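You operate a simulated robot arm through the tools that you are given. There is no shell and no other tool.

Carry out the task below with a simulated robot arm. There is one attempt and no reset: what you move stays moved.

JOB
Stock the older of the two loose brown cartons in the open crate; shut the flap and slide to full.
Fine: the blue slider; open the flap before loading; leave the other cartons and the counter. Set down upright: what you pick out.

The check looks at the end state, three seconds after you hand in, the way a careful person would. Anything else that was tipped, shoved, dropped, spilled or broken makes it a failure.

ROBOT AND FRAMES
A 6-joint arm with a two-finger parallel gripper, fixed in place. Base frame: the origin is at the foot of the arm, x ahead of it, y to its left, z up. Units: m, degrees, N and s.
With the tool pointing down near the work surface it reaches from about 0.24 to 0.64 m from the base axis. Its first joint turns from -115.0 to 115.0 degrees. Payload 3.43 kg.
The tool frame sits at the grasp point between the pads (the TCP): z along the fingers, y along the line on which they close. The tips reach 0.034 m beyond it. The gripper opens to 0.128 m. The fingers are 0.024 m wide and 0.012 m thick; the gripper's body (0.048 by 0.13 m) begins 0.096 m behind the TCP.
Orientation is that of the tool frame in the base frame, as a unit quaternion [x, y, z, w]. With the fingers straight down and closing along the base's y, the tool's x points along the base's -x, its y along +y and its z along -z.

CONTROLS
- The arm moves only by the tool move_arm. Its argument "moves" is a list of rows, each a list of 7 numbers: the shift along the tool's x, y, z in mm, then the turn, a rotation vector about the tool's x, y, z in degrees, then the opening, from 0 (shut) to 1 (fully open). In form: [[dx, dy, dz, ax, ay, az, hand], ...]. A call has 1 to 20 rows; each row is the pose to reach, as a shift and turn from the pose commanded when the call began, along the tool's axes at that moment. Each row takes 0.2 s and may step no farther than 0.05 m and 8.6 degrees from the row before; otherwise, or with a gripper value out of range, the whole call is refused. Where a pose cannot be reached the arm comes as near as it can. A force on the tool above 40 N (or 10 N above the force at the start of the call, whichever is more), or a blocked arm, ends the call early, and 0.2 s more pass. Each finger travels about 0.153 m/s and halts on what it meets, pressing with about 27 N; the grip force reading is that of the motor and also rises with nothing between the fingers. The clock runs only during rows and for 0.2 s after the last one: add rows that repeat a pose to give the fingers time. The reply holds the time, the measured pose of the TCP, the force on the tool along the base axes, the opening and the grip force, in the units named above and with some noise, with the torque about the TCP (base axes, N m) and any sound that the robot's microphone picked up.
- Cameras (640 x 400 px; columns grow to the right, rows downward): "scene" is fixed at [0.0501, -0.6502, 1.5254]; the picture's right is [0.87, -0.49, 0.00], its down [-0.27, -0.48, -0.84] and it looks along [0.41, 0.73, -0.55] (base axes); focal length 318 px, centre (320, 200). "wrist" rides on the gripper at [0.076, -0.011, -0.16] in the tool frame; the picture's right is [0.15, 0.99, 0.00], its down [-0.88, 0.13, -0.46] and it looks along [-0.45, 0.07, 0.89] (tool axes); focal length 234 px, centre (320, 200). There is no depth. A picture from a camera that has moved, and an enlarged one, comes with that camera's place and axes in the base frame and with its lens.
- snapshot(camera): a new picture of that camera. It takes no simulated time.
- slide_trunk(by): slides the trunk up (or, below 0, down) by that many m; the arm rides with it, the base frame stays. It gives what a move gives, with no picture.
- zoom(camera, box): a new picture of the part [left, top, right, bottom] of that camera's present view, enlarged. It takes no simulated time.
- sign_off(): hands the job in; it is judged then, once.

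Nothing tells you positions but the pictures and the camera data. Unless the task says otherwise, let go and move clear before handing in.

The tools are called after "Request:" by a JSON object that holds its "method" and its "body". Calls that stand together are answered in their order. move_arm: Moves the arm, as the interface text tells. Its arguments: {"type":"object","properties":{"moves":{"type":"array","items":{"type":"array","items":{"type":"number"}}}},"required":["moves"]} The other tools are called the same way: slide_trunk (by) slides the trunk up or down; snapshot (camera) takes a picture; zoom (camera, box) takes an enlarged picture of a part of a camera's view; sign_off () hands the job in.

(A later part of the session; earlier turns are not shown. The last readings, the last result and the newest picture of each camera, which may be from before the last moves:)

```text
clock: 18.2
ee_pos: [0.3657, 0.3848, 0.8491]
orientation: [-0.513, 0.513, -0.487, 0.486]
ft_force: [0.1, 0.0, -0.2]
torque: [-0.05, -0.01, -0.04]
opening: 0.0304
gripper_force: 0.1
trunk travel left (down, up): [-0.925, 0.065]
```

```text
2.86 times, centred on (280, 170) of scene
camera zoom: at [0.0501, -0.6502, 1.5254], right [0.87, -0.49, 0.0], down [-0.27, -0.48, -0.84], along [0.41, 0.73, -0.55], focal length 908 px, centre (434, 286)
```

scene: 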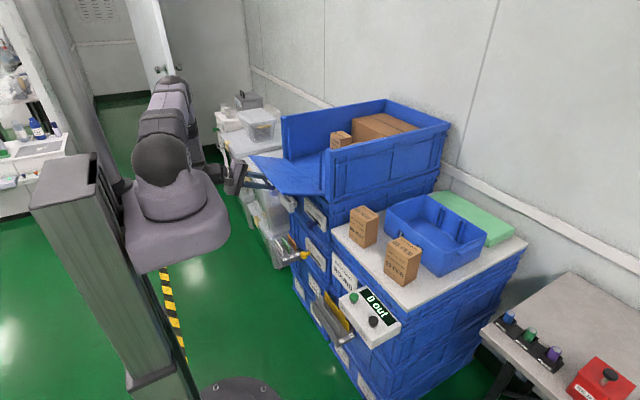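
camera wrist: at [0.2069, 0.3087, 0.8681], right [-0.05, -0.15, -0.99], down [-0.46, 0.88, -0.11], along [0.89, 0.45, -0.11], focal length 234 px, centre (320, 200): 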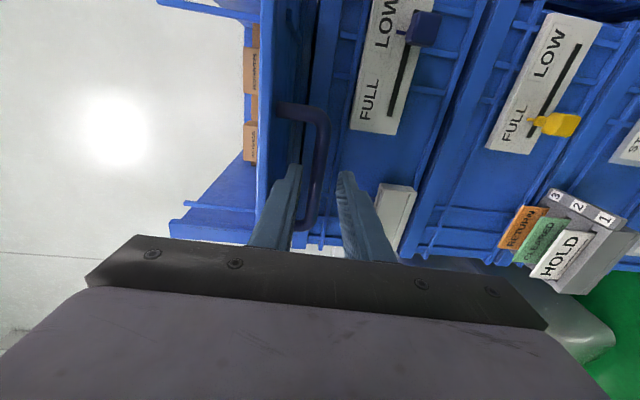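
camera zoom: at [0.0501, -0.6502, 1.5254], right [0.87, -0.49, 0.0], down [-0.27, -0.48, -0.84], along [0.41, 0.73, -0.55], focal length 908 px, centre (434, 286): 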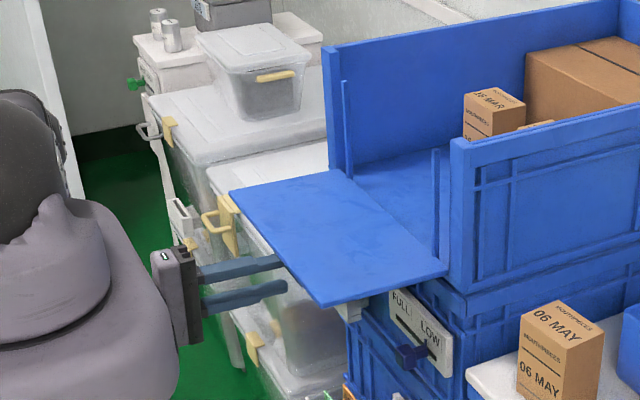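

The bar is clear of the fingertips and the flap rests level. I'll back out past the flap's edge, then rise and pitch the hand back up.

Request:
{"method": "move_arm", "body": {"moves": [[0, 1, -18, 0, 0, 0, 0.24], [0, 2, -38, 0, 0, 0, 0.24], [0, 2, -42, 0, 0, 0, 0.24], [0, -38, -44, -7, 0, 0, 0.24], [0, -80, -46, -14, 0, 0, 0.24], [0, -122, -48, -21, 0, 0, 0.24], [0, -164, -50, -28, 0, 0, 0.24], [0, -206, -52, -35, 0, 0, 0.24], [0, -248, -54, -42, 0, 0, 0.24]]}}

Request:
{"method": "snapshot", "body": {"camera": "wrist"}}

Request:
{"method": "snapshot", "body": {"camera": "scene"}}

```text
clock: 20.2
ee_pos: [0.3254, 0.3846, 1.0996]
orientation: [-0.654, 0.654, -0.269, 0.27]
ft_force: [-0.9, -0.4, 0.8]
torque: [0.02, 0.06, 0.04]
opening: 0.0307
gripper_force: 0.0
trunk travel left (down, up): [-0.925, 0.065]
```

```text
taken
camera wrist: at [0.2201, 0.3074, 1.2206], right [-0.7, -0.15, -0.7], down [-0.41, 0.88, 0.23], along [0.58, 0.45, -0.68], focal length 234 px, centre (320, 200)
```

wrist: 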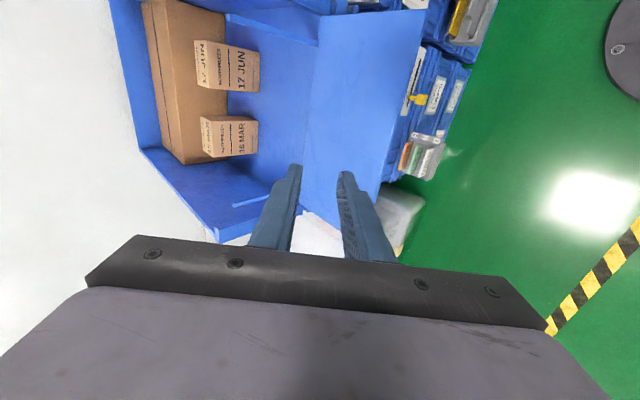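

```text
taken
```

scene: 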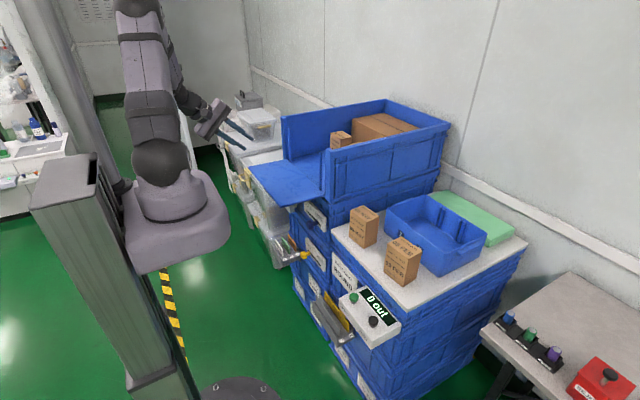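

The flap is fully open and the carton row inside is undisturbed. I'll measure the crate's floor and opening from this view.

Request:
{"method": "zoom", "body": {"camera": "wrist", "box": [100, 0, 440, 250]}}

Request:
{"method": "zoom", "body": {"camera": "scene", "box": [240, 90, 400, 220]}}

```text
1.60 times, centred on (270, 125) of wrist
camera zoom: at [0.2201, 0.3074, 1.2206], right [-0.7, -0.15, -0.7], down [-0.41, 0.88, 0.23], along [0.58, 0.45, -0.68], focal length 375 px, centre (400, 320)
```

zoom: 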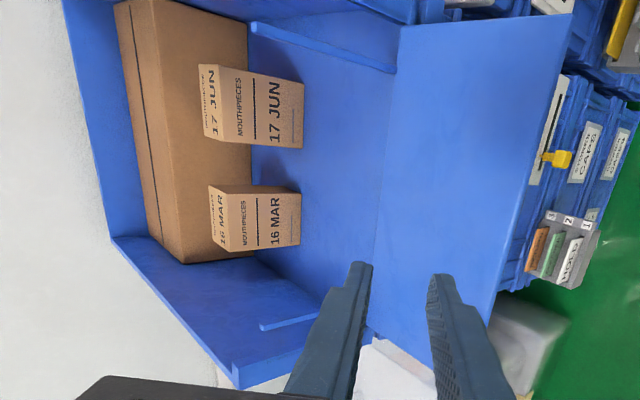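

```text
3.08 times, centred on (320, 155) of scene
camera zoom: at [0.0501, -0.6502, 1.5254], right [0.87, -0.49, 0.0], down [-0.27, -0.48, -0.84], along [0.41, 0.73, -0.55], focal length 978 px, centre (320, 338)
```

zoom: 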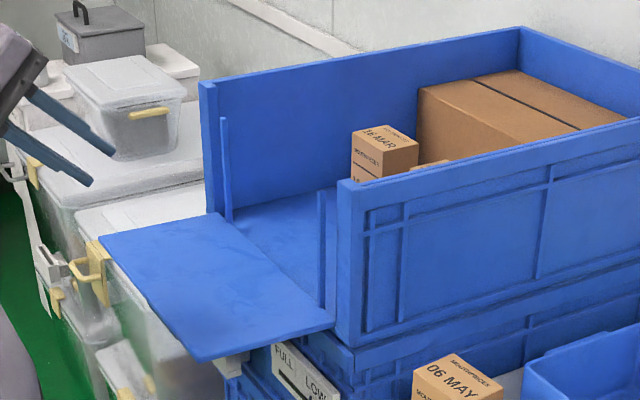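

The opening spans roughly y 0.26–0.515 and there is free floor at x 0.58–0.74. Now I'll travel back to the counter side, roll the hand back upright with the 45° forward tilt, and stop in front of the 03 FEB carton.

Request:
{"method": "move_arm", "body": {"moves": [[44, -4.4, 13.8, 0, 0, 7.5, 0.24], [88, -8.8, 27.6, 0, 0, 15, 0.24], [132, -13.2, 41.4, 0, 0, 22.5, 0.24], [176, -17.6, 55.2, 0, 0, 30, 0.24], [220, -22, 69, 0, 0, 37.5, 0.24], [264, -26.4, 82.8, 0, 0, 45, 0.24], [308, -30.8, 96.6, 0, 0, 52.5, 0.24], [352, -35.2, 110.4, 0, 0, 60, 0.24], [396, -39.6, 124.2, 0, 0, 67.5, 0.24], [440, -44, 138, 0, 0, 75, 0.24], [484, -48.4, 151.8, 0, 0, 82.5, 0.24], [530, -53, 166, 0, 0, 90, 0.24]]}}

Request:
{"method": "snapshot", "body": {"camera": "wrist"}}

Request:
{"method": "snapshot", "body": {"camera": "scene"}}

```text
clock: 22.8
ee_pos: [0.4811, 0.0141, 1.023]
orientation: [0.017, 0.926, -0.033, 0.376]
ft_force: [0.4, 0.6, -1.6]
torque: [-0.05, 0.02, -0.05]
opening: 0.0307
gripper_force: 0.1
out of reach, approached as far as the arm can: row 5, 6, 7, 8, 9, 10, 11, 12
trunk travel left (down, up): [-0.925, 0.065]
```

```text
taken
camera wrist: at [0.3142, 0.0141, 1.0839], right [-0.05, 0.99, -0.15], down [0.32, 0.16, 0.93], along [0.95, 0.0, -0.33], focal length 234 px, centre (320, 200)
```

wrist: 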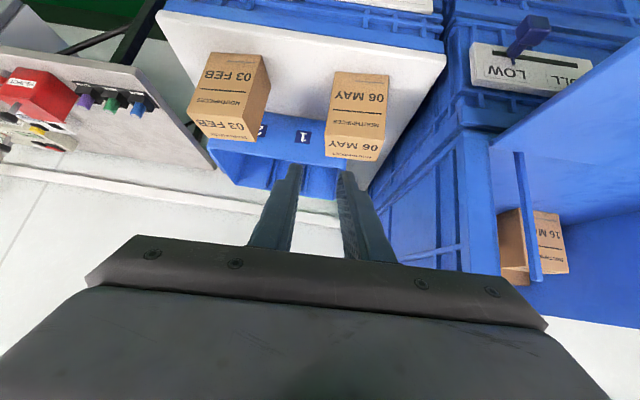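

```text
taken
```

scene: 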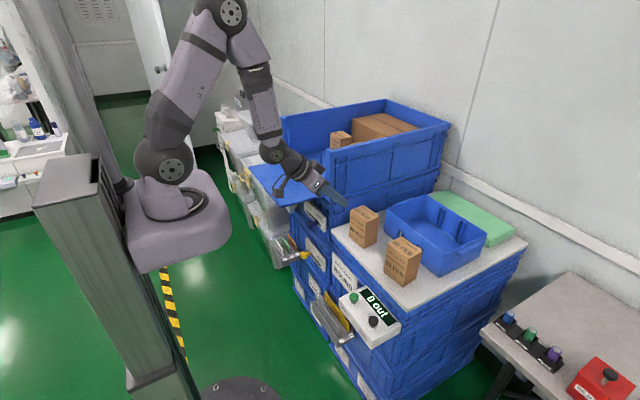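

The carton view is clear (03 FEB on the left, 06 MAY right), but the arm reported a limit part way and stopped at y≈0.014. I'll try a small sideways step to learn which direction is limited.

Request:
{"method": "move_arm", "body": {"moves": [[0, -20, 0, 0, 0, 0, 0.4], [0, -40, 0, 0, 0, 0, 0.6], [0, -40, 0, 0, 0, 0, 0.6]]}}

Request:
{"method": "snapshot", "body": {"camera": "wrist"}}

```text
clock: 23.6
ee_pos: [0.4769, 0.0125, 1.0232]
orientation: [0.017, 0.926, -0.034, 0.377]
ft_force: [-0.5, 1.0, 0.3]
torque: [0.02, -0.02, -0.01]
opening: 0.0764
gripper_force: 0.0
out of reach, approached as far as the arm can: row 1, 2, 3
trunk travel left (down, up): [-0.925, 0.065]
```

```text
taken
camera wrist: at [0.311, 0.0133, 1.085], right [-0.05, 0.99, -0.15], down [0.32, 0.16, 0.93], along [0.95, 0.0, -0.32], focal length 234 px, centre (320, 200)
```

wrist: 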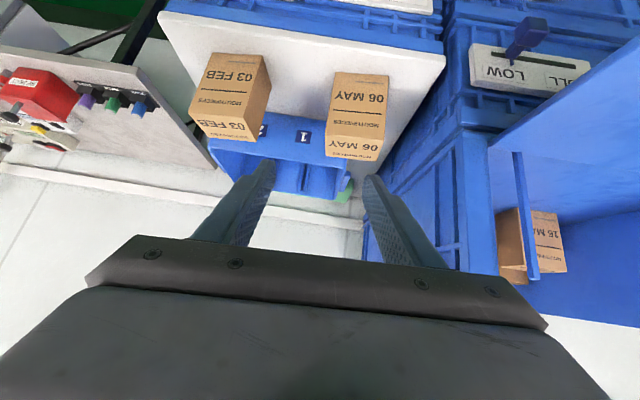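

The wrist seems wound to a joint limit in this configuration. I'll retrace the way I came, return the hand to straight-down with the wrist unwound, and approach again with the trunk lower so the wrist has room.

Request:
{"method": "move_arm", "body": {"moves": [[5.4, 26.8, -17.1, 0, 0, -7.8, 0.4], [10.9, 53.5, -34.2, 0, 0, -15.6, 0.3], [16.3, 80.3, -51.3, 0, 0, -23.4, 0.24], [21.8, 107.1, -68.5, 0, 0, -31.2, 0.24], [27.2, 133.9, -85.6, 0, 0, -39, 0.24], [32.7, 160.6, -102.7, 0, 0, -46.8, 0.24], [38.1, 187.4, -119.8, 0, 0, -54.6, 0.24]]}}

```text
clock: 25.2
ee_pos: [0.3759, 0.2113, 1.0702]
orientation: [-0.41, 0.829, -0.202, 0.32]
ft_force: [-0.5, -0.2, 0.2]
torque: [0.0, -0.02, -0.01]
opening: 0.0307
gripper_force: 0.0
out of reach, approached as far as the arm can: row 2, 3, 4
trunk travel left (down, up): [-0.925, 0.065]
```

Retraced without contact. Next I finish the roll back to where the hand was after the flap.

Request:
{"method": "move_arm", "body": {"moves": [[-15.8, 8, -7, 0, 0, -7.2, 0.24], [-31.7, 16, -13.9, 0, 0, -14.4, 0.24], [-47.5, 24, -20.9, 0, 0, -21.6, 0.24], [-63.4, 32, -27.8, 0, 0, -28.8, 0.24], [-79.2, 40, -34.8, 0, 0, -36, 0.24]]}}

```text
clock: 26.4
ee_pos: [0.3682, 0.3013, 1.1024]
orientation: [-0.647, 0.662, -0.291, 0.242]
ft_force: [0.4, -0.3, -0.1]
torque: [0.0, 0.04, -0.01]
opening: 0.0307
gripper_force: 0.1
trunk travel left (down, up): [-0.925, 0.065]
```

Now I pitch the hand back to straight down, rising a little.

Request:
{"method": "move_arm", "body": {"moves": [[0.6, -7, -7.1, -7.4, -0.68, -0.2, 0.24], [1.1, -14, -14.3, -14.8, -1.35, -0.4, 0.24], [1.7, -21, -21.4, -22.1, -2.03, -0.6, 0.24], [2.3, -28, -28.5, -29.5, -2.7, -0.8, 0.24], [2.8, -35, -35.7, -36.9, -3.4, -1, 0.24], [3.4, -41.9, -42.8, -44.3, -4.06, -1.25, 0.24]]}}

```text
clock: 27.8
ee_pos: [0.3668, 0.2996, 1.1599]
orientation: [-0.707, 0.708, 0.001, -0.001]
ft_force: [-0.4, 0.2, -0.2]
torque: [0.02, -0.01, -0.05]
opening: 0.0307
gripper_force: 0.1
trunk travel left (down, up): [-0.925, 0.065]
```

Hand is straight down again and unwound. I'll roll it back to the start orientation while swinging to the counter side, clear and high.

Request:
{"method": "move_arm", "body": {"moves": [[27, -1, -5, 0, 0, 7.5, 0.24], [54, -2, -10, 0, 0, 15, 0.24], [81, -3, -15, 0, 0, 22.5, 0.24], [108, -4, -20, 0, 0, 30, 0.24], [135, -5, -25, 0, 0, 37.5, 0.24], [162, -6, -30, 0, 0, 45, 0.24], [189, -7, -35, 0, 0, 52.5, 0.24], [216, -8, -40, 0, 0, 60, 0.24], [243, -9, -45, 0, 0, 67.5, 0.24], [270, -10, -50, 0, 0, 75, 0.24], [297, -11, -55, 0, 0, 82.5, 0.24], [330, -12, -60, 0, 0, 90, 0.24]]}}

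Request:
{"method": "snapshot", "body": {"camera": "scene"}}

Request:
{"method": "snapshot", "body": {"camera": "wrist"}}

```text
clock: 30.4
ee_pos: [0.3809, -0.0315, 1.2234]
orientation: [0.003, 1.0, 0.0, 0.0]
ft_force: [0.6, -0.6, 0.4]
torque: [0.05, -0.03, 0.01]
opening: 0.0306
gripper_force: 0.1
trunk travel left (down, up): [-0.925, 0.065]
```

```text
taken
```

scene: 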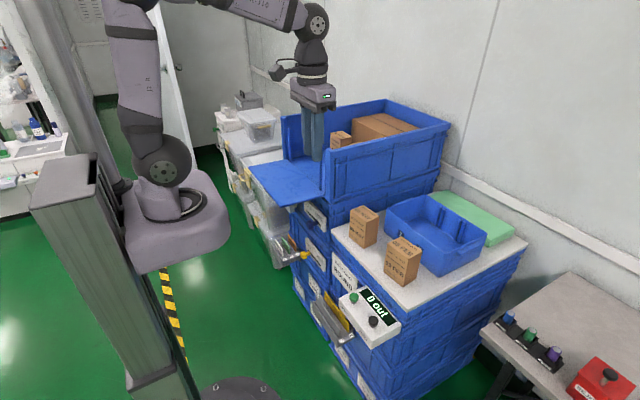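

```text
taken
camera wrist: at [0.3049, -0.043, 1.3826], right [-0.14, 0.99, 0.0], down [0.88, 0.13, 0.46], along [0.45, 0.06, -0.89], focal length 234 px, centre (320, 200)
```

wrist: 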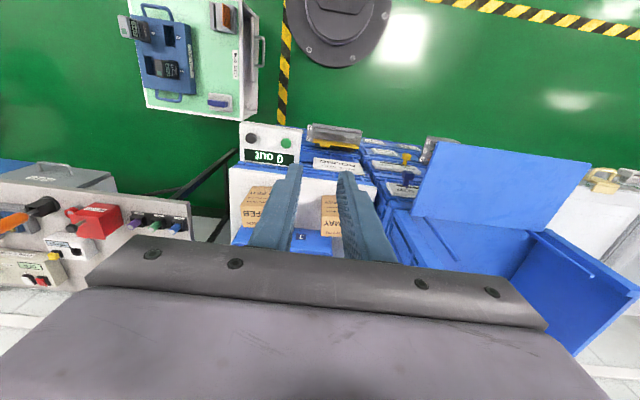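

Back in the neutral posture, everything undisturbed. I'll lower the trunk 0.2 m over clear space.

Request:
{"method": "slide_trunk", "body": {"by": -0.2}}

Request:
{"method": "snapshot", "body": {"camera": "scene"}}

```text
clock: 32.6
ee_pos: [0.3805, -0.0307, 1.0228]
orientation: [0.0, 1.0, 0.0, -0.001]
ft_force: [-0.5, 0.1, -0.1]
torque: [-0.01, 0.02, 0.01]
opening: 0.0307
gripper_force: 0.0
trunk travel left (down, up): [-0.725, 0.265]
```

```text
taken
```

scene: 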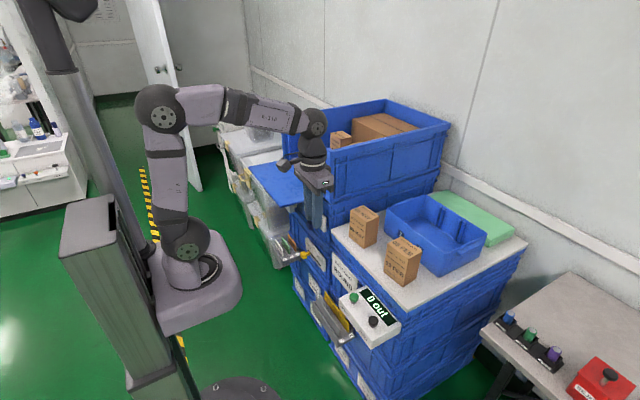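

Trunk is lower and the forearm is now nearly level. I'll pitch the hand forward to 45° in front of the 03 FEB carton, staying high.

Request:
{"method": "move_arm", "body": {"moves": [[-10, -19, -5, 0, -7.5, 0, 0.5], [-20, -38, -10, 0, -15, 0, 0.8], [-30, -57, -15, 0, -22.5, 0, 1], [-40, -76, -20, 0, -30, 0, 1], [-50, -95, -25, 0, -37.5, 0, 1], [-60, -115, -30, 0, -45, 0, 1], [-60, -115, -30, 0, -45, 0, 1]]}}

Request:
{"method": "snapshot", "body": {"camera": "wrist"}}

Request:
{"method": "snapshot", "body": {"camera": "scene"}}

```text
clock: 34.2
ee_pos: [0.44, -0.1459, 1.054]
orientation: [0.002, 0.923, -0.002, 0.384]
ft_force: [0.1, 0.7, -0.1]
torque: [0.01, 0.02, 0.02]
opening: 0.1281
gripper_force: 0.1
trunk travel left (down, up): [-0.725, 0.265]
```

```text
taken
camera wrist: at [0.274, -0.1563, 1.1125], right [-0.1, 0.99, -0.1], down [0.3, 0.13, 0.95], along [0.95, 0.06, -0.31], focal length 234 px, centre (320, 200)
```

wrist: 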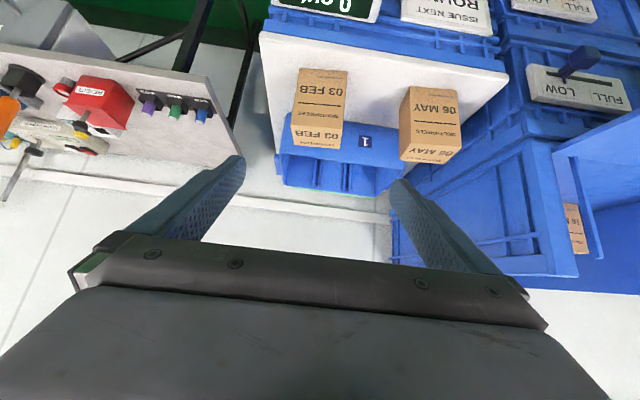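

```text
taken
```

scene: 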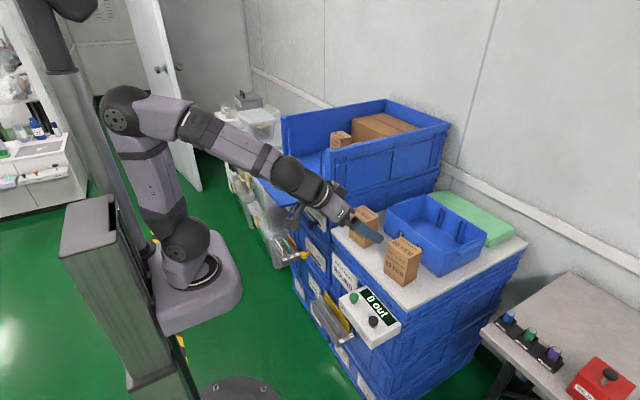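

Reached cleanly at 45°. I'll zoom to measure the 03 FEB carton's position and yaw from here.

Request:
{"method": "zoom", "body": {"camera": "wrist", "box": [270, 50, 400, 170]}}

Request:
{"method": "zoom", "body": {"camera": "wrist", "box": [240, 40, 480, 190]}}

```text
3.33 times, centred on (335, 110) of wrist
camera zoom: at [0.274, -0.1563, 1.1125], right [-0.1, 0.99, -0.1], down [0.3, 0.13, 0.95], along [0.95, 0.06, -0.31], focal length 781 px, centre (270, 500)
```

zoom: 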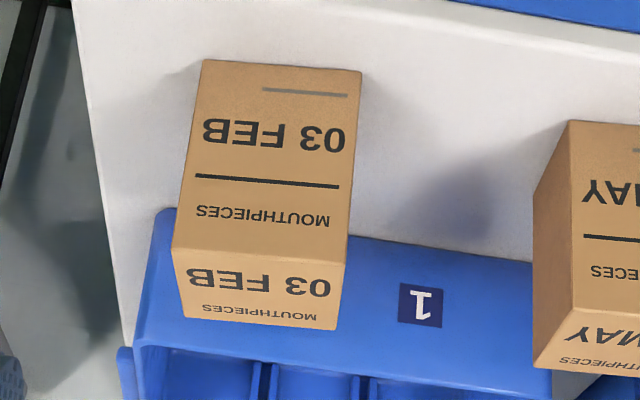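

```text
2.67 times, centred on (360, 115) of wrist
camera zoom: at [0.274, -0.1563, 1.1125], right [-0.1, 0.99, -0.1], down [0.3, 0.13, 0.95], along [0.95, 0.06, -0.31], focal length 624 px, centre (213, 427)
```

zoom: 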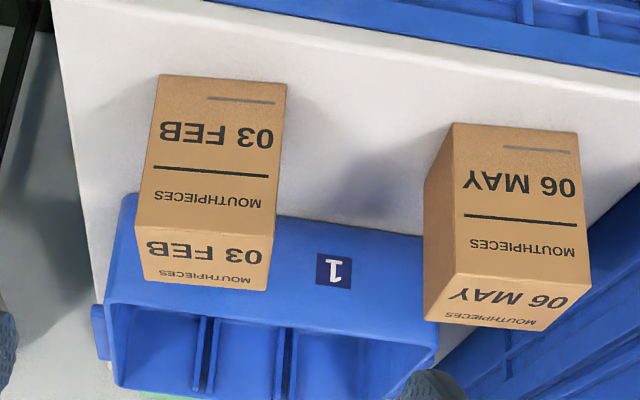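

Carton 03 FEB: centre about (0.628, -0.148), yaw 6.5°, 0.084 wide, 0.062 deep, top z 0.882. I'll lower the trunk more in two stages so the wrist stays well bent, keeping the hand above everything.

Request:
{"method": "slide_trunk", "body": {"by": -0.12}}

Request:
{"method": "move_arm", "body": {"moves": [[-14, 0, -14, 0, 0, 0, 1], [-28, 0, -28, 0, 0, 0, 1], [-42, 0, -42, 0, 0, 0, 1], [-56, 0, -56, 0, 0, 0, 1], [-70, 0, -70, 0, 0, 0, 1], [-84, 0, -84, 0, 0, 0, 1]]}}

```text
clock: 35.7
ee_pos: [0.4405, -0.1451, 0.9331]
orientation: [0.001, 0.924, -0.001, 0.383]
ft_force: [0.2, 0.2, 0.4]
torque: [-0.03, -0.02, -0.02]
opening: 0.128
gripper_force: 0.0
trunk travel left (down, up): [-0.605, 0.385]
```

```text
clock: 37.1
ee_pos: [0.4413, -0.1453, 1.0528]
orientation: [0.002, 0.924, -0.001, 0.383]
ft_force: [-0.4, -0.3, 1.0]
torque: [0.01, 0.0, 0.02]
opening: 0.128
gripper_force: 0.1
trunk travel left (down, up): [-0.605, 0.385]
```

Good. Second lowering stage, leaving the hand near z 0.90.

Request:
{"method": "slide_trunk", "body": {"by": -0.15}}

Request:
{"method": "snapshot", "body": {"camera": "scene"}}

Request:
{"method": "snapshot", "body": {"camera": "wrist"}}

```text
clock: 38.8
ee_pos: [0.441, -0.1454, 0.9013]
orientation: [0.001, 0.924, -0.001, 0.383]
ft_force: [-0.4, 0.0, -0.9]
torque: [0.01, 0.02, 0.02]
opening: 0.1283
gripper_force: 0.1
trunk travel left (down, up): [-0.455, 0.535]
```

```text
taken
```

scene: 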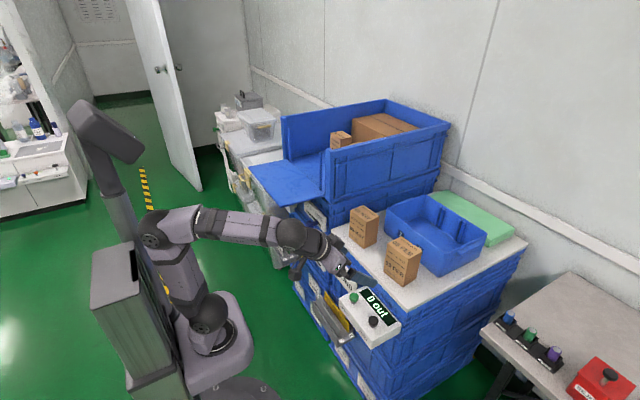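

```text
taken
camera wrist: at [0.2741, -0.1566, 0.9611], right [-0.1, 0.99, -0.1], down [0.3, 0.13, 0.94], along [0.95, 0.06, -0.31], focal length 234 px, centre (320, 200)
```

wrist: 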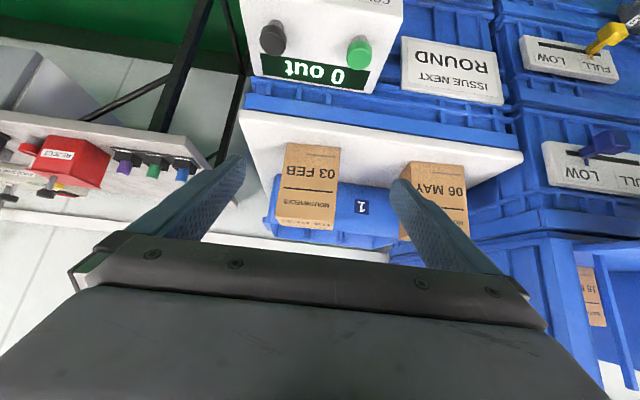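

Clear. I'll turn to match the carton's 6.5° yaw and move to the pre-grasp point just in front of and above it, hand wide open.

Request:
{"method": "move_arm", "body": {"moves": [[-21.4, -3, 14.9, -1.15, 0, -1.15, 1], [-42.8, -6.1, 29.8, -2.3, 0, -2.3, 1], [-64.3, -9.1, 44.6, -3.45, 0, -3.45, 1], [-85.7, -12.2, 59.5, -4.6, 0, -4.6, 1], [-85.7, -12.2, 59.5, -4.6, 0, -4.6, 1]]}}

Request:
{"method": "snapshot", "body": {"camera": "wrist"}}

Request:
{"method": "zoom", "body": {"camera": "scene", "box": [320, 190, 460, 310]}}

```text
clock: 40.0
ee_pos: [0.544, -0.1577, 0.9211]
orientation: [-0.051, 0.922, 0.022, 0.383]
ft_force: [-0.6, 0.9, -0.2]
torque: [0.01, 0.01, -0.04]
opening: 0.1279
gripper_force: 0.1
trunk travel left (down, up): [-0.455, 0.535]
```

```text
taken
camera wrist: at [0.3799, -0.188, 0.9798], right [-0.21, 0.97, -0.1], down [0.28, 0.16, 0.94], along [0.93, 0.17, -0.31], focal length 234 px, centre (320, 200)
```

wrist: 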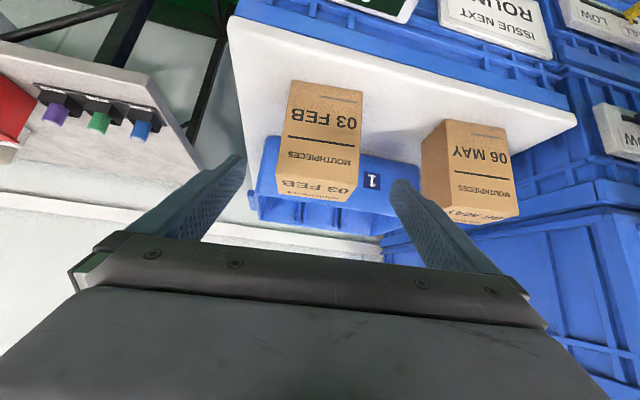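

```text
3.33 times, centred on (390, 250) of scene
camera zoom: at [0.0501, -0.6502, 1.5254], right [0.87, -0.49, 0.0], down [-0.27, -0.48, -0.84], along [0.41, 0.73, -0.55], focal length 1060 px, centre (87, 33)
```

zoom: 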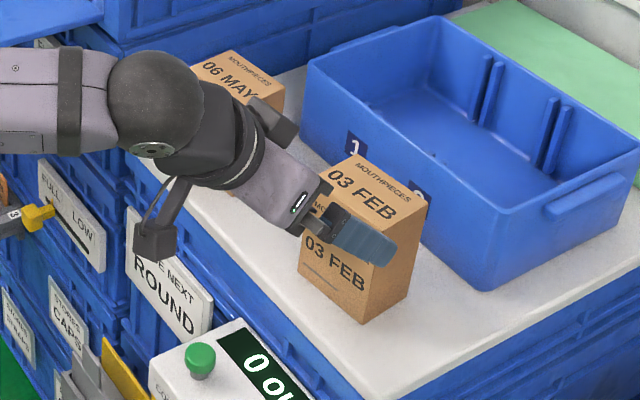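

Alignment check before closing in: I'll zoom on the carton between the fingers.

Request:
{"method": "zoom", "body": {"camera": "wrist", "box": [220, 70, 420, 220]}}

```text
2.67 times, centred on (320, 145) of wrist
camera zoom: at [0.3799, -0.188, 0.9798], right [-0.21, 0.97, -0.1], down [0.28, 0.16, 0.94], along [0.93, 0.17, -0.31], focal length 624 px, centre (320, 347)
```

zoom: 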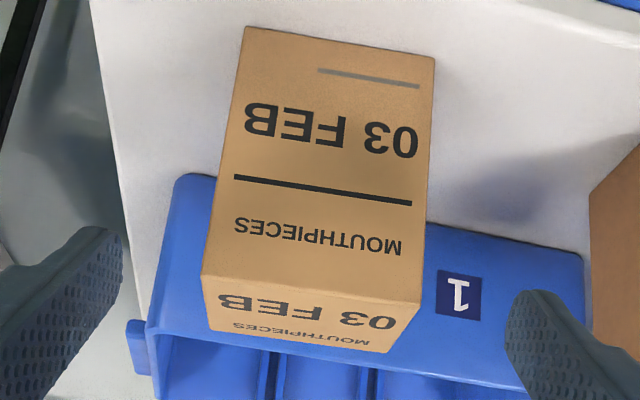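

The carton is centred between the fingers to within a millimetre. I'll advance 116 mm straight along the hand's axis.

Request:
{"method": "move_arm", "body": {"moves": [[0, 0, 20, 0, 0, 0, 1], [0, 0, 40, 0, 0, 0, 1], [0, 0, 60, 0, 0, 0, 1], [0, 0, 80, 0, 0, 0, 1], [0, 0, 100, 0, 0, 0, 1], [0, 0, 116, 0, 0, 0, 1], [0, 0, 116, 0, 0, 0, 1]]}}

Request:
{"method": "snapshot", "body": {"camera": "wrist"}}

Request:
{"method": "zoom", "body": {"camera": "scene", "box": [320, 190, 460, 310]}}

```text
clock: 41.6
ee_pos: [0.6268, -0.1478, 0.8382]
orientation: [-0.052, 0.922, 0.022, 0.383]
ft_force: [0.8, -0.3, 0.5]
torque: [-0.01, -0.05, -0.01]
opening: 0.1279
gripper_force: 0.0
trunk travel left (down, up): [-0.455, 0.535]
```

```text
taken
camera wrist: at [0.462, -0.1786, 0.8973], right [-0.21, 0.97, -0.1], down [0.28, 0.16, 0.95], along [0.94, 0.17, -0.31], focal length 234 px, centre (320, 200)
```

wrist: 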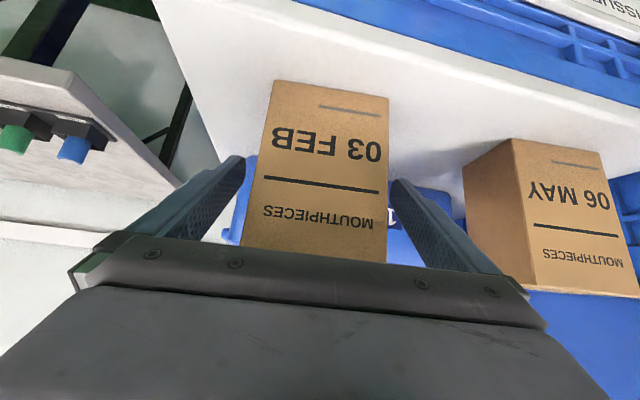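

```text
3.33 times, centred on (390, 250) of scene
camera zoom: at [0.0501, -0.6502, 1.5254], right [0.87, -0.49, 0.0], down [-0.27, -0.48, -0.84], along [0.41, 0.73, -0.55], focal length 1060 px, centre (87, 33)
```

zoom: 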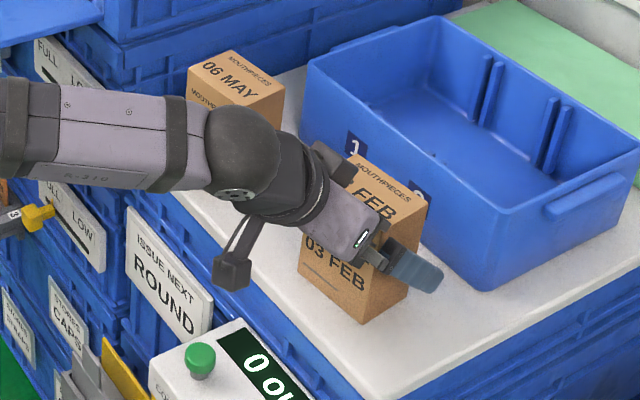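

No contact, carton between the pads near mid-height. Closing the gripper now.

Request:
{"method": "move_arm", "body": {"moves": [[0, 0, 0, 0, 0, 0, 0.8], [0, 0, 0, 0, 0, 0, 0.68], [0, 0, 0, 0, 0, 0, 0.55], [0, 0, 0, 0, 0, 0, 0.45], [0, 0, 0, 0, 0, 0, 0.45]]}}

Request:
{"method": "snapshot", "body": {"camera": "wrist"}}

```text
clock: 42.8
ee_pos: [0.6255, -0.1469, 0.8386]
orientation: [-0.051, 0.922, 0.021, 0.382]
ft_force: [0.2, 0.4, 0.4]
torque: [0.08, -0.05, -0.02]
opening: 0.0848
gripper_force: 26.5
trunk travel left (down, up): [-0.455, 0.535]
```

```text
taken
camera wrist: at [0.4618, -0.1786, 0.8975], right [-0.21, 0.97, -0.1], down [0.28, 0.16, 0.94], along [0.94, 0.17, -0.31], focal length 234 px, centre (320, 200)
```

wrist: 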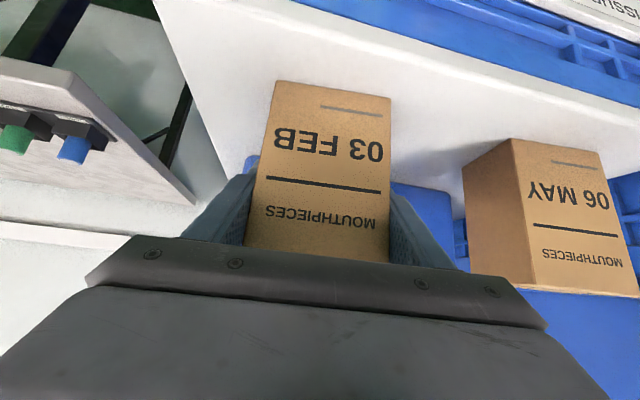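

Firm grip at 0.085 m. I'll lift 40 mm with the trunk and check that the carton hangs upright.

Request:
{"method": "slide_trunk", "body": {"by": 0.04}}

Request:
{"method": "snapshot", "body": {"camera": "wrist"}}

Request:
{"method": "zoom", "body": {"camera": "scene", "box": [320, 180, 460, 300]}}

```text
clock: 43.6
ee_pos: [0.625, -0.1479, 0.8793]
orientation: [-0.051, 0.922, 0.021, 0.383]
ft_force: [-0.7, 0.2, 1.9]
torque: [0.01, 0.18, 0.02]
opening: 0.0847
gripper_force: 26.9
trunk travel left (down, up): [-0.495, 0.495]
```

```text
taken
camera wrist: at [0.4616, -0.1786, 0.938], right [-0.21, 0.97, -0.1], down [0.28, 0.16, 0.95], along [0.94, 0.17, -0.31], focal length 234 px, centre (320, 200)
```

wrist: 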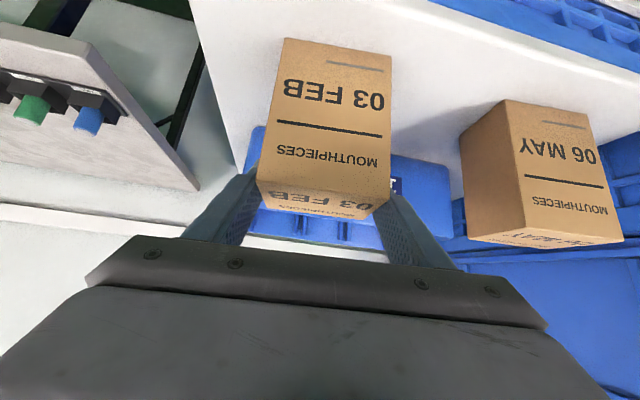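

```text
3.33 times, centred on (390, 240) of scene
camera zoom: at [0.0501, -0.6502, 1.5254], right [0.87, -0.49, 0.0], down [-0.27, -0.48, -0.84], along [0.41, 0.73, -0.55], focal length 1060 px, centre (87, 67)
```

zoom: 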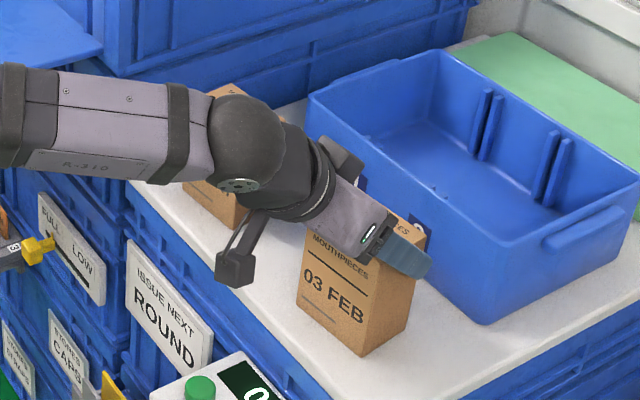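

The carton did not come up: its base is still on the counter and the fingers slid up its sides. I'll look closer before trying again.

Request:
{"method": "zoom", "body": {"camera": "scene", "box": [370, 220, 440, 295]}}

Request:
{"method": "zoom", "body": {"camera": "wrist", "box": [170, 20, 470, 270]}}

```text
5.33 times, centred on (405, 258) of scene
camera zoom: at [0.0501, -0.6502, 1.5254], right [0.87, -0.49, 0.0], down [-0.27, -0.48, -0.84], along [0.41, 0.73, -0.55], focal length 1695 px, centre (-133, -107)
```

zoom: 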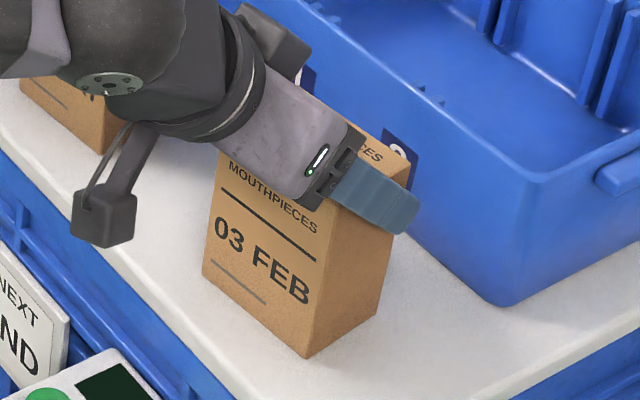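

```text
1.60 times, centred on (320, 145) of wrist
camera zoom: at [0.4616, -0.1786, 0.938], right [-0.21, 0.97, -0.1], down [0.28, 0.16, 0.95], along [0.94, 0.17, -0.31], focal length 375 px, centre (320, 288)
```

zoom: 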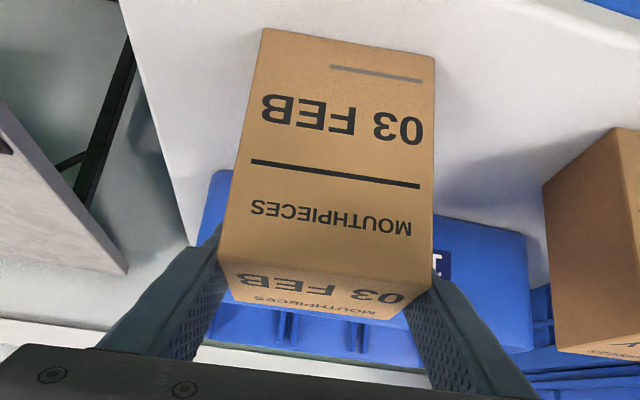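

The pads touched but slipped. I'll open, go back down so the pads sit lower on the carton, and grip again with a full close, then lift slowly while reading the force.

Request:
{"method": "move_arm", "body": {"moves": [[0, 0, 0, 0, 0, 0, 0.7], [0, 0, 0, 0, 0, 0, 0.85], [0, 0, 0, 0, 0, 0, 0.85]]}}

Request:
{"method": "slide_trunk", "body": {"by": -0.045}}

Request:
{"method": "move_arm", "body": {"moves": [[0, 0, 0, 0, 0, 0, 0.6], [0, 0, 0, 0, 0, 0, 0.3], [0, 0, 0, 0, 0, 0, 0.0], [0, 0, 0, 0, 0, 0, 0.0], [0, 0, 0, 0, 0, 0, 0.0], [0, 0, 0, 0, 0, 0, 0.0]]}}

Request:
{"method": "snapshot", "body": {"camera": "wrist"}}

```text
clock: 44.5
ee_pos: [0.6265, -0.1492, 0.8781]
orientation: [-0.051, 0.922, 0.022, 0.383]
ft_force: [0.4, -0.9, -0.2]
torque: [-0.02, 0.02, -0.01]
opening: 0.1088
gripper_force: 0.1
trunk travel left (down, up): [-0.495, 0.495]
```

```text
clock: 45.3
ee_pos: [0.6257, -0.1488, 0.833]
orientation: [-0.051, 0.923, 0.021, 0.382]
ft_force: [-0.5, 0.0, -0.5]
torque: [-0.03, 0.0, -0.01]
opening: 0.1087
gripper_force: 0.2
trunk travel left (down, up): [-0.45, 0.54]
```

```text
clock: 46.7
ee_pos: [0.6265, -0.1487, 0.8336]
orientation: [-0.052, 0.922, 0.022, 0.382]
ft_force: [0.4, 0.0, -0.2]
torque: [0.0, -0.04, -0.03]
opening: 0.0848
gripper_force: 27.3
trunk travel left (down, up): [-0.45, 0.54]
```

```text
taken
camera wrist: at [0.4617, -0.1786, 0.8925], right [-0.21, 0.97, -0.1], down [0.28, 0.16, 0.94], along [0.94, 0.17, -0.31], focal length 234 px, centre (320, 200)
```

wrist: 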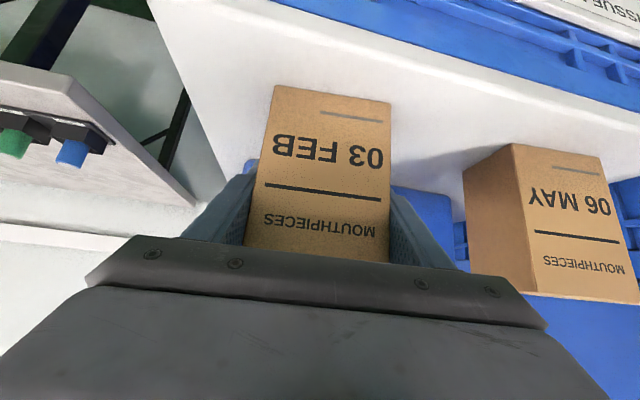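

Re-gripped at 27 N. Lifting 8 mm slowly with the arm to read the load.

Request:
{"method": "move_arm", "body": {"moves": [[-1.4, 0, -1.4, 0, 0, 0, 0], [-2.8, 0, -2.8, 0, 0, 0, 0], [-4.2, 0, -4.2, 0, 0, 0, 0], [-5.7, 0, -5.7, 0, 0, 0, 0]]}}

Request:
{"method": "snapshot", "body": {"camera": "wrist"}}

Request:
{"method": "zoom", "body": {"camera": "scene", "box": [370, 220, 440, 295]}}

```text
clock: 47.7
ee_pos: [0.6264, -0.149, 0.8412]
orientation: [-0.051, 0.922, 0.021, 0.382]
ft_force: [-0.4, 0.5, -1.9]
torque: [0.01, 0.03, 0.01]
opening: 0.0849
gripper_force: 27.1
trunk travel left (down, up): [-0.45, 0.54]
```

```text
taken
camera wrist: at [0.4618, -0.1789, 0.9004], right [-0.21, 0.97, -0.1], down [0.28, 0.16, 0.94], along [0.94, 0.17, -0.31], focal length 234 px, centre (320, 200)
```

wrist: 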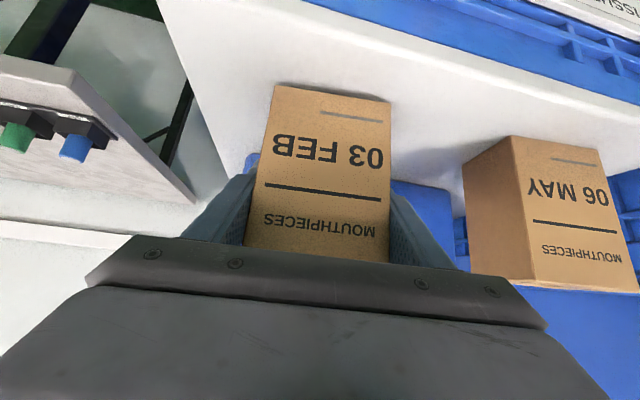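

```text
5.33 times, centred on (405, 258) of scene
camera zoom: at [0.0501, -0.6502, 1.5254], right [0.87, -0.49, 0.0], down [-0.27, -0.48, -0.84], along [0.41, 0.73, -0.55], focal length 1695 px, centre (-133, -107)
```

zoom: 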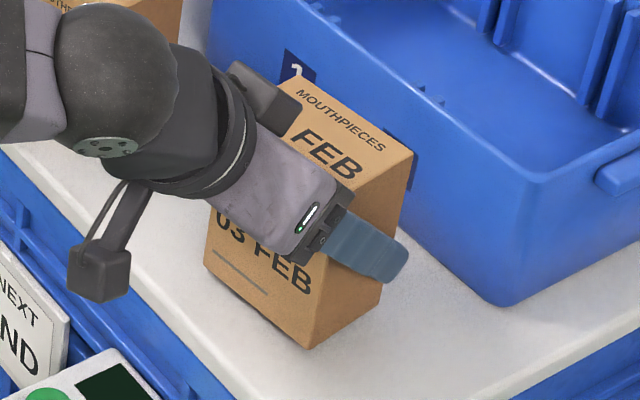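

It lifts with the arm (about 2 N, so light); the trunk slide seems to be what shook it loose. I'll hold for a second and check for creep.

Request:
{"method": "move_arm", "body": {"moves": [[0, 0, 0, 0, 0, 0, 0], [0, 0, 0, 0, 0, 0, 0], [0, 0, 0, 0, 0, 0, 0], [0, 0, 0, 0, 0, 0, 0], [0, 0, 0, 0, 0, 0, 0]]}}

Request:
{"method": "zoom", "body": {"camera": "wrist", "box": [240, 60, 420, 260]}}

Request:
{"method": "zoom", "body": {"camera": "scene", "box": [370, 220, 440, 295]}}

```text
clock: 48.9
ee_pos: [0.6252, -0.1483, 0.8417]
orientation: [-0.052, 0.922, 0.022, 0.382]
ft_force: [0.4, -0.5, -1.4]
torque: [-0.01, -0.01, 0.0]
opening: 0.0849
gripper_force: 27.4
trunk travel left (down, up): [-0.45, 0.54]
```

```text
2.00 times, centred on (330, 160) of wrist
camera zoom: at [0.4619, -0.179, 0.9004], right [-0.21, 0.97, -0.1], down [0.28, 0.16, 0.94], along [0.94, 0.17, -0.31], focal length 468 px, centre (300, 280)
```

zoom: 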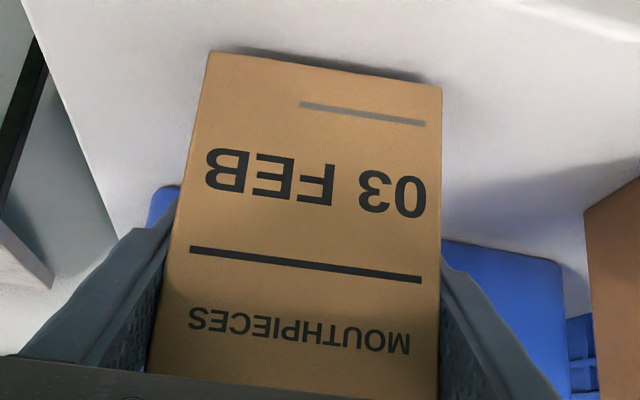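

```text
5.33 times, centred on (405, 258) of scene
camera zoom: at [0.0501, -0.6502, 1.5254], right [0.87, -0.49, 0.0], down [-0.27, -0.48, -0.84], along [0.41, 0.73, -0.55], focal length 1695 px, centre (-133, -107)
```

zoom: 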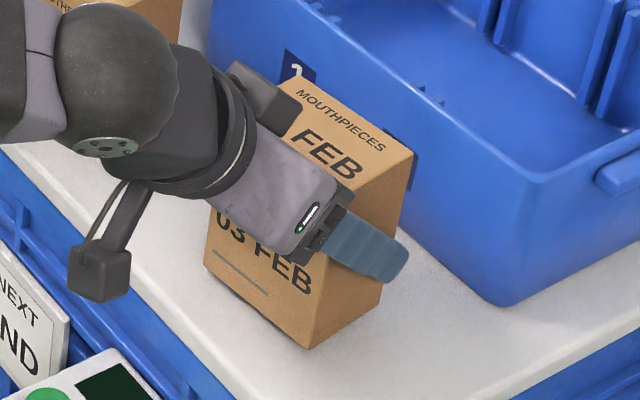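

No creep: the grip holds when only the arm moves. The crate position needs a higher trunk than this, so I'll set the carton back in place, release, raise the trunk empty-handed, then re-grip and carry with the arm only.

Request:
{"method": "move_arm", "body": {"moves": [[1.4, 0, 1.4, 0, 0, 0, 0], [2.8, 0, 2.8, 0, 0, 0, 0], [4, 0, 4, 0, 0, 0, 0], [5, 0, 5, 0, 0, 0, 0], [5.4, 0, 5.4, 0, 0, 0, 0]]}}

Request:
{"method": "move_arm", "body": {"moves": [[0, 0, 0, 0, 0, 0, 0.66], [0, 0, 0, 0, 0, 0, 0.75], [0, 0, 0, 0, 0, 0, 0.9], [0, 0, 0, 0, 0, 0, 0.95]]}}

Request:
{"method": "zoom", "body": {"camera": "scene", "box": [370, 220, 440, 295]}}

Request:
{"method": "snapshot", "body": {"camera": "wrist"}}

```text
clock: 50.1
ee_pos: [0.626, -0.1486, 0.833]
orientation: [-0.051, 0.922, 0.021, 0.382]
ft_force: [0.1, -0.1, -1.8]
torque: [0.01, -0.02, 0.01]
opening: 0.0846
gripper_force: 26.8
trunk travel left (down, up): [-0.45, 0.54]
```

```text
clock: 51.1
ee_pos: [0.6251, -0.1484, 0.8345]
orientation: [-0.052, 0.922, 0.022, 0.383]
ft_force: [0.2, -0.3, -0.8]
torque: [0.0, -0.02, 0.0]
opening: 0.1214
gripper_force: 0.1
trunk travel left (down, up): [-0.45, 0.54]
```

```text
5.33 times, centred on (405, 258) of scene
camera zoom: at [0.0501, -0.6502, 1.5254], right [0.87, -0.49, 0.0], down [-0.27, -0.48, -0.84], along [0.41, 0.73, -0.55], focal length 1695 px, centre (-133, -107)
```

zoom: 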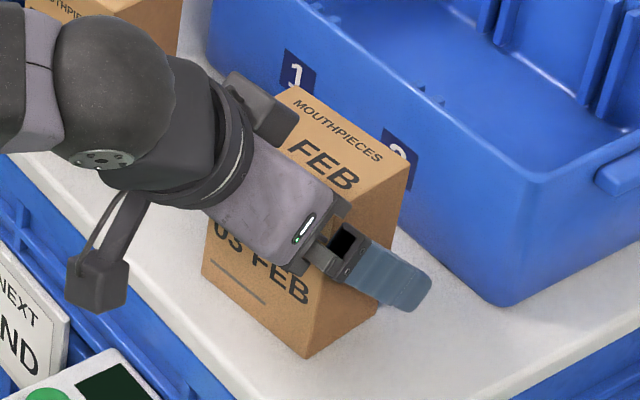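

```text
taken
camera wrist: at [0.4614, -0.1786, 0.893], right [-0.21, 0.97, -0.1], down [0.28, 0.16, 0.94], along [0.94, 0.17, -0.31], focal length 234 px, centre (320, 200)
```

wrist: 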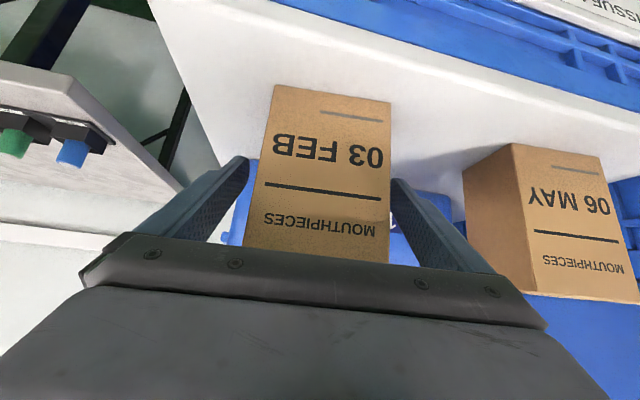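

Carton is standing where it was, released. Raising the trunk 0.13 m with the hand open, then lowering the arm back down around the carton.

Request:
{"method": "slide_trunk", "body": {"by": 0.13}}

Request:
{"method": "move_arm", "body": {"moves": [[11.3, 0, 11.3, 0, 0, 0, 0.98], [22.6, 0, 22.6, 0, 0, 0, 0.98], [33.9, 0, 33.9, 0, 0, 0, 0.98], [45.3, 0, 45.3, 0, 0, 0, 0.98], [56.6, 0, 56.6, 0, 0, 0, 0.98]]}}

Request:
{"method": "snapshot", "body": {"camera": "wrist"}}

Request:
{"method": "snapshot", "body": {"camera": "scene"}}

```text
clock: 52.7
ee_pos: [0.6259, -0.1498, 0.9623]
orientation: [-0.052, 0.923, 0.022, 0.381]
ft_force: [0.7, 0.4, -0.2]
torque: [0.03, 0.02, -0.02]
opening: 0.1216
gripper_force: 0.1
trunk travel left (down, up): [-0.58, 0.41]
```

```text
clock: 53.9
ee_pos: [0.6266, -0.1486, 0.8833]
orientation: [-0.052, 0.922, 0.022, 0.383]
ft_force: [0.3, -0.4, -0.2]
torque: [-0.01, 0.04, -0.02]
opening: 0.1255
gripper_force: 0.1
trunk travel left (down, up): [-0.58, 0.41]
```

```text
taken
camera wrist: at [0.4622, -0.1791, 0.9424], right [-0.21, 0.97, -0.1], down [0.28, 0.16, 0.95], along [0.94, 0.17, -0.31], focal length 234 px, centre (320, 200)
```

wrist: 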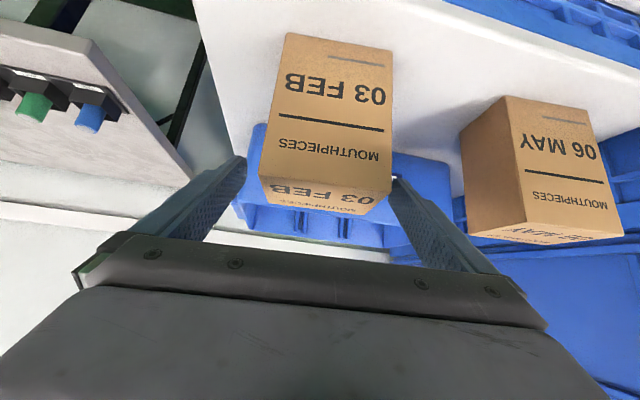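

```text
taken
```

scene: 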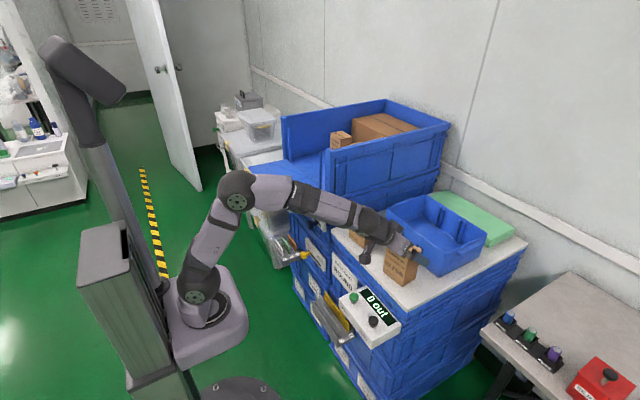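

Aligned over the carton again. Lowering the last 49 mm and gripping.

Request:
{"method": "move_arm", "body": {"moves": [[8.7, 0, 8.7, 0, 0, 0, 0.98], [17.4, 0, 17.4, 0, 0, 0, 0.98], [26.1, 0, 26.1, 0, 0, 0, 0.98], [34.8, 0, 34.8, 0, 0, 0, 0.98], [34.8, 0, 34.8, 0, 0, 0, 0.8], [34.8, 0, 34.8, 0, 0, 0, 0.5], [34.8, 0, 34.8, 0, 0, 0, 0.2], [34.8, 0, 34.8, 0, 0, 0, 0], [34.8, 0, 34.8, 0, 0, 0, 0], [34.8, 0, 34.8, 0, 0, 0, 0]]}}

Request:
{"method": "snapshot", "body": {"camera": "wrist"}}

```text
clock: 56.1
ee_pos: [0.6261, -0.1496, 0.8337]
orientation: [-0.051, 0.922, 0.021, 0.382]
ft_force: [-0.3, 0.7, -0.8]
torque: [-0.01, 0.0, 0.01]
opening: 0.085
gripper_force: 27.5
trunk travel left (down, up): [-0.58, 0.41]
```

```text
taken
camera wrist: at [0.4616, -0.1792, 0.8931], right [-0.21, 0.97, -0.1], down [0.28, 0.16, 0.94], along [0.94, 0.17, -0.31], focal length 234 px, centre (320, 200)
```

wrist: 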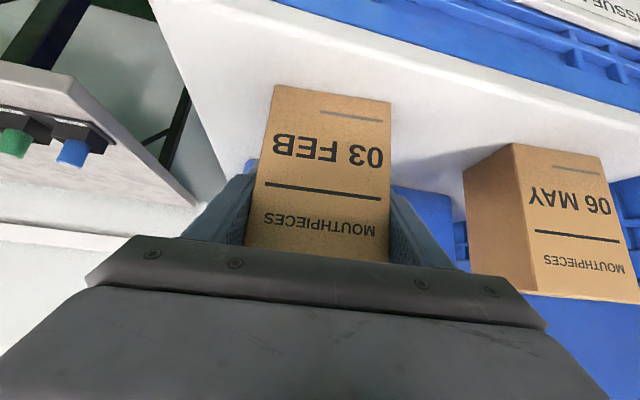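

Gripped. Lifting 40 mm with the arm only, slowly.

Request:
{"method": "move_arm", "body": {"moves": [[-2, 0, -2, 0, 0, 0, 0], [-4.5, 0, -4.5, 0, 0, 0, 0], [-8, 0, -8, 0, 0, 0, 0], [-12, 0, -12, 0, 0, 0, 0], [-16, 0, -16, 0, 0, 0, 0], [-20, 0, -20, 0, 0, 0, 0], [-24, 0, -24, 0, 0, 0, 0], [-28.3, 0, -28.3, 0, 0, 0, 0]]}}

Request:
{"method": "snapshot", "body": {"camera": "wrist"}}

Request:
{"method": "zoom", "body": {"camera": "scene", "box": [350, 200, 450, 295]}}

```text
clock: 57.9
ee_pos: [0.6255, -0.1472, 0.8736]
orientation: [-0.051, 0.922, 0.02, 0.383]
ft_force: [-0.9, 0.4, -1.7]
torque: [-0.02, 0.01, 0.02]
opening: 0.0846
gripper_force: 27.5
trunk travel left (down, up): [-0.58, 0.41]
```

```text
taken
camera wrist: at [0.4618, -0.1782, 0.9336], right [-0.21, 0.97, -0.1], down [0.28, 0.16, 0.94], along [0.93, 0.17, -0.31], focal length 234 px, centre (320, 200)
```

wrist: 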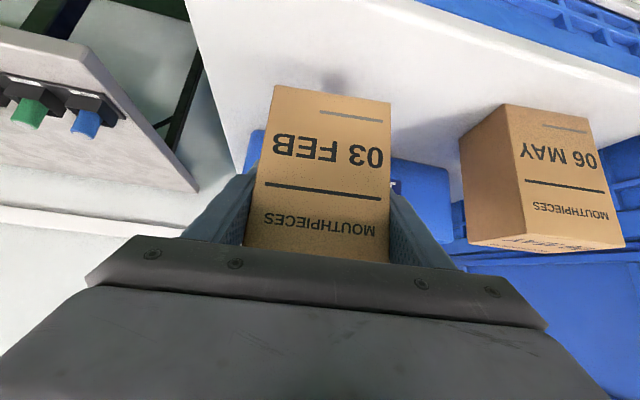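

```text
4.21 times, centred on (400, 248) of scene
camera zoom: at [0.0501, -0.6502, 1.5254], right [0.87, -0.49, 0.0], down [-0.27, -0.48, -0.84], along [0.41, 0.73, -0.55], focal length 1338 px, centre (-17, 0)
```

zoom: 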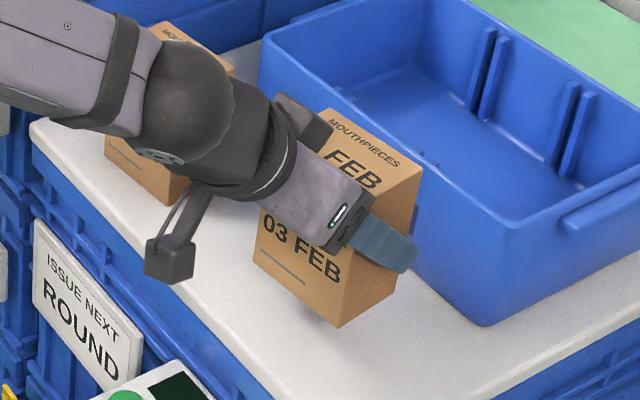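

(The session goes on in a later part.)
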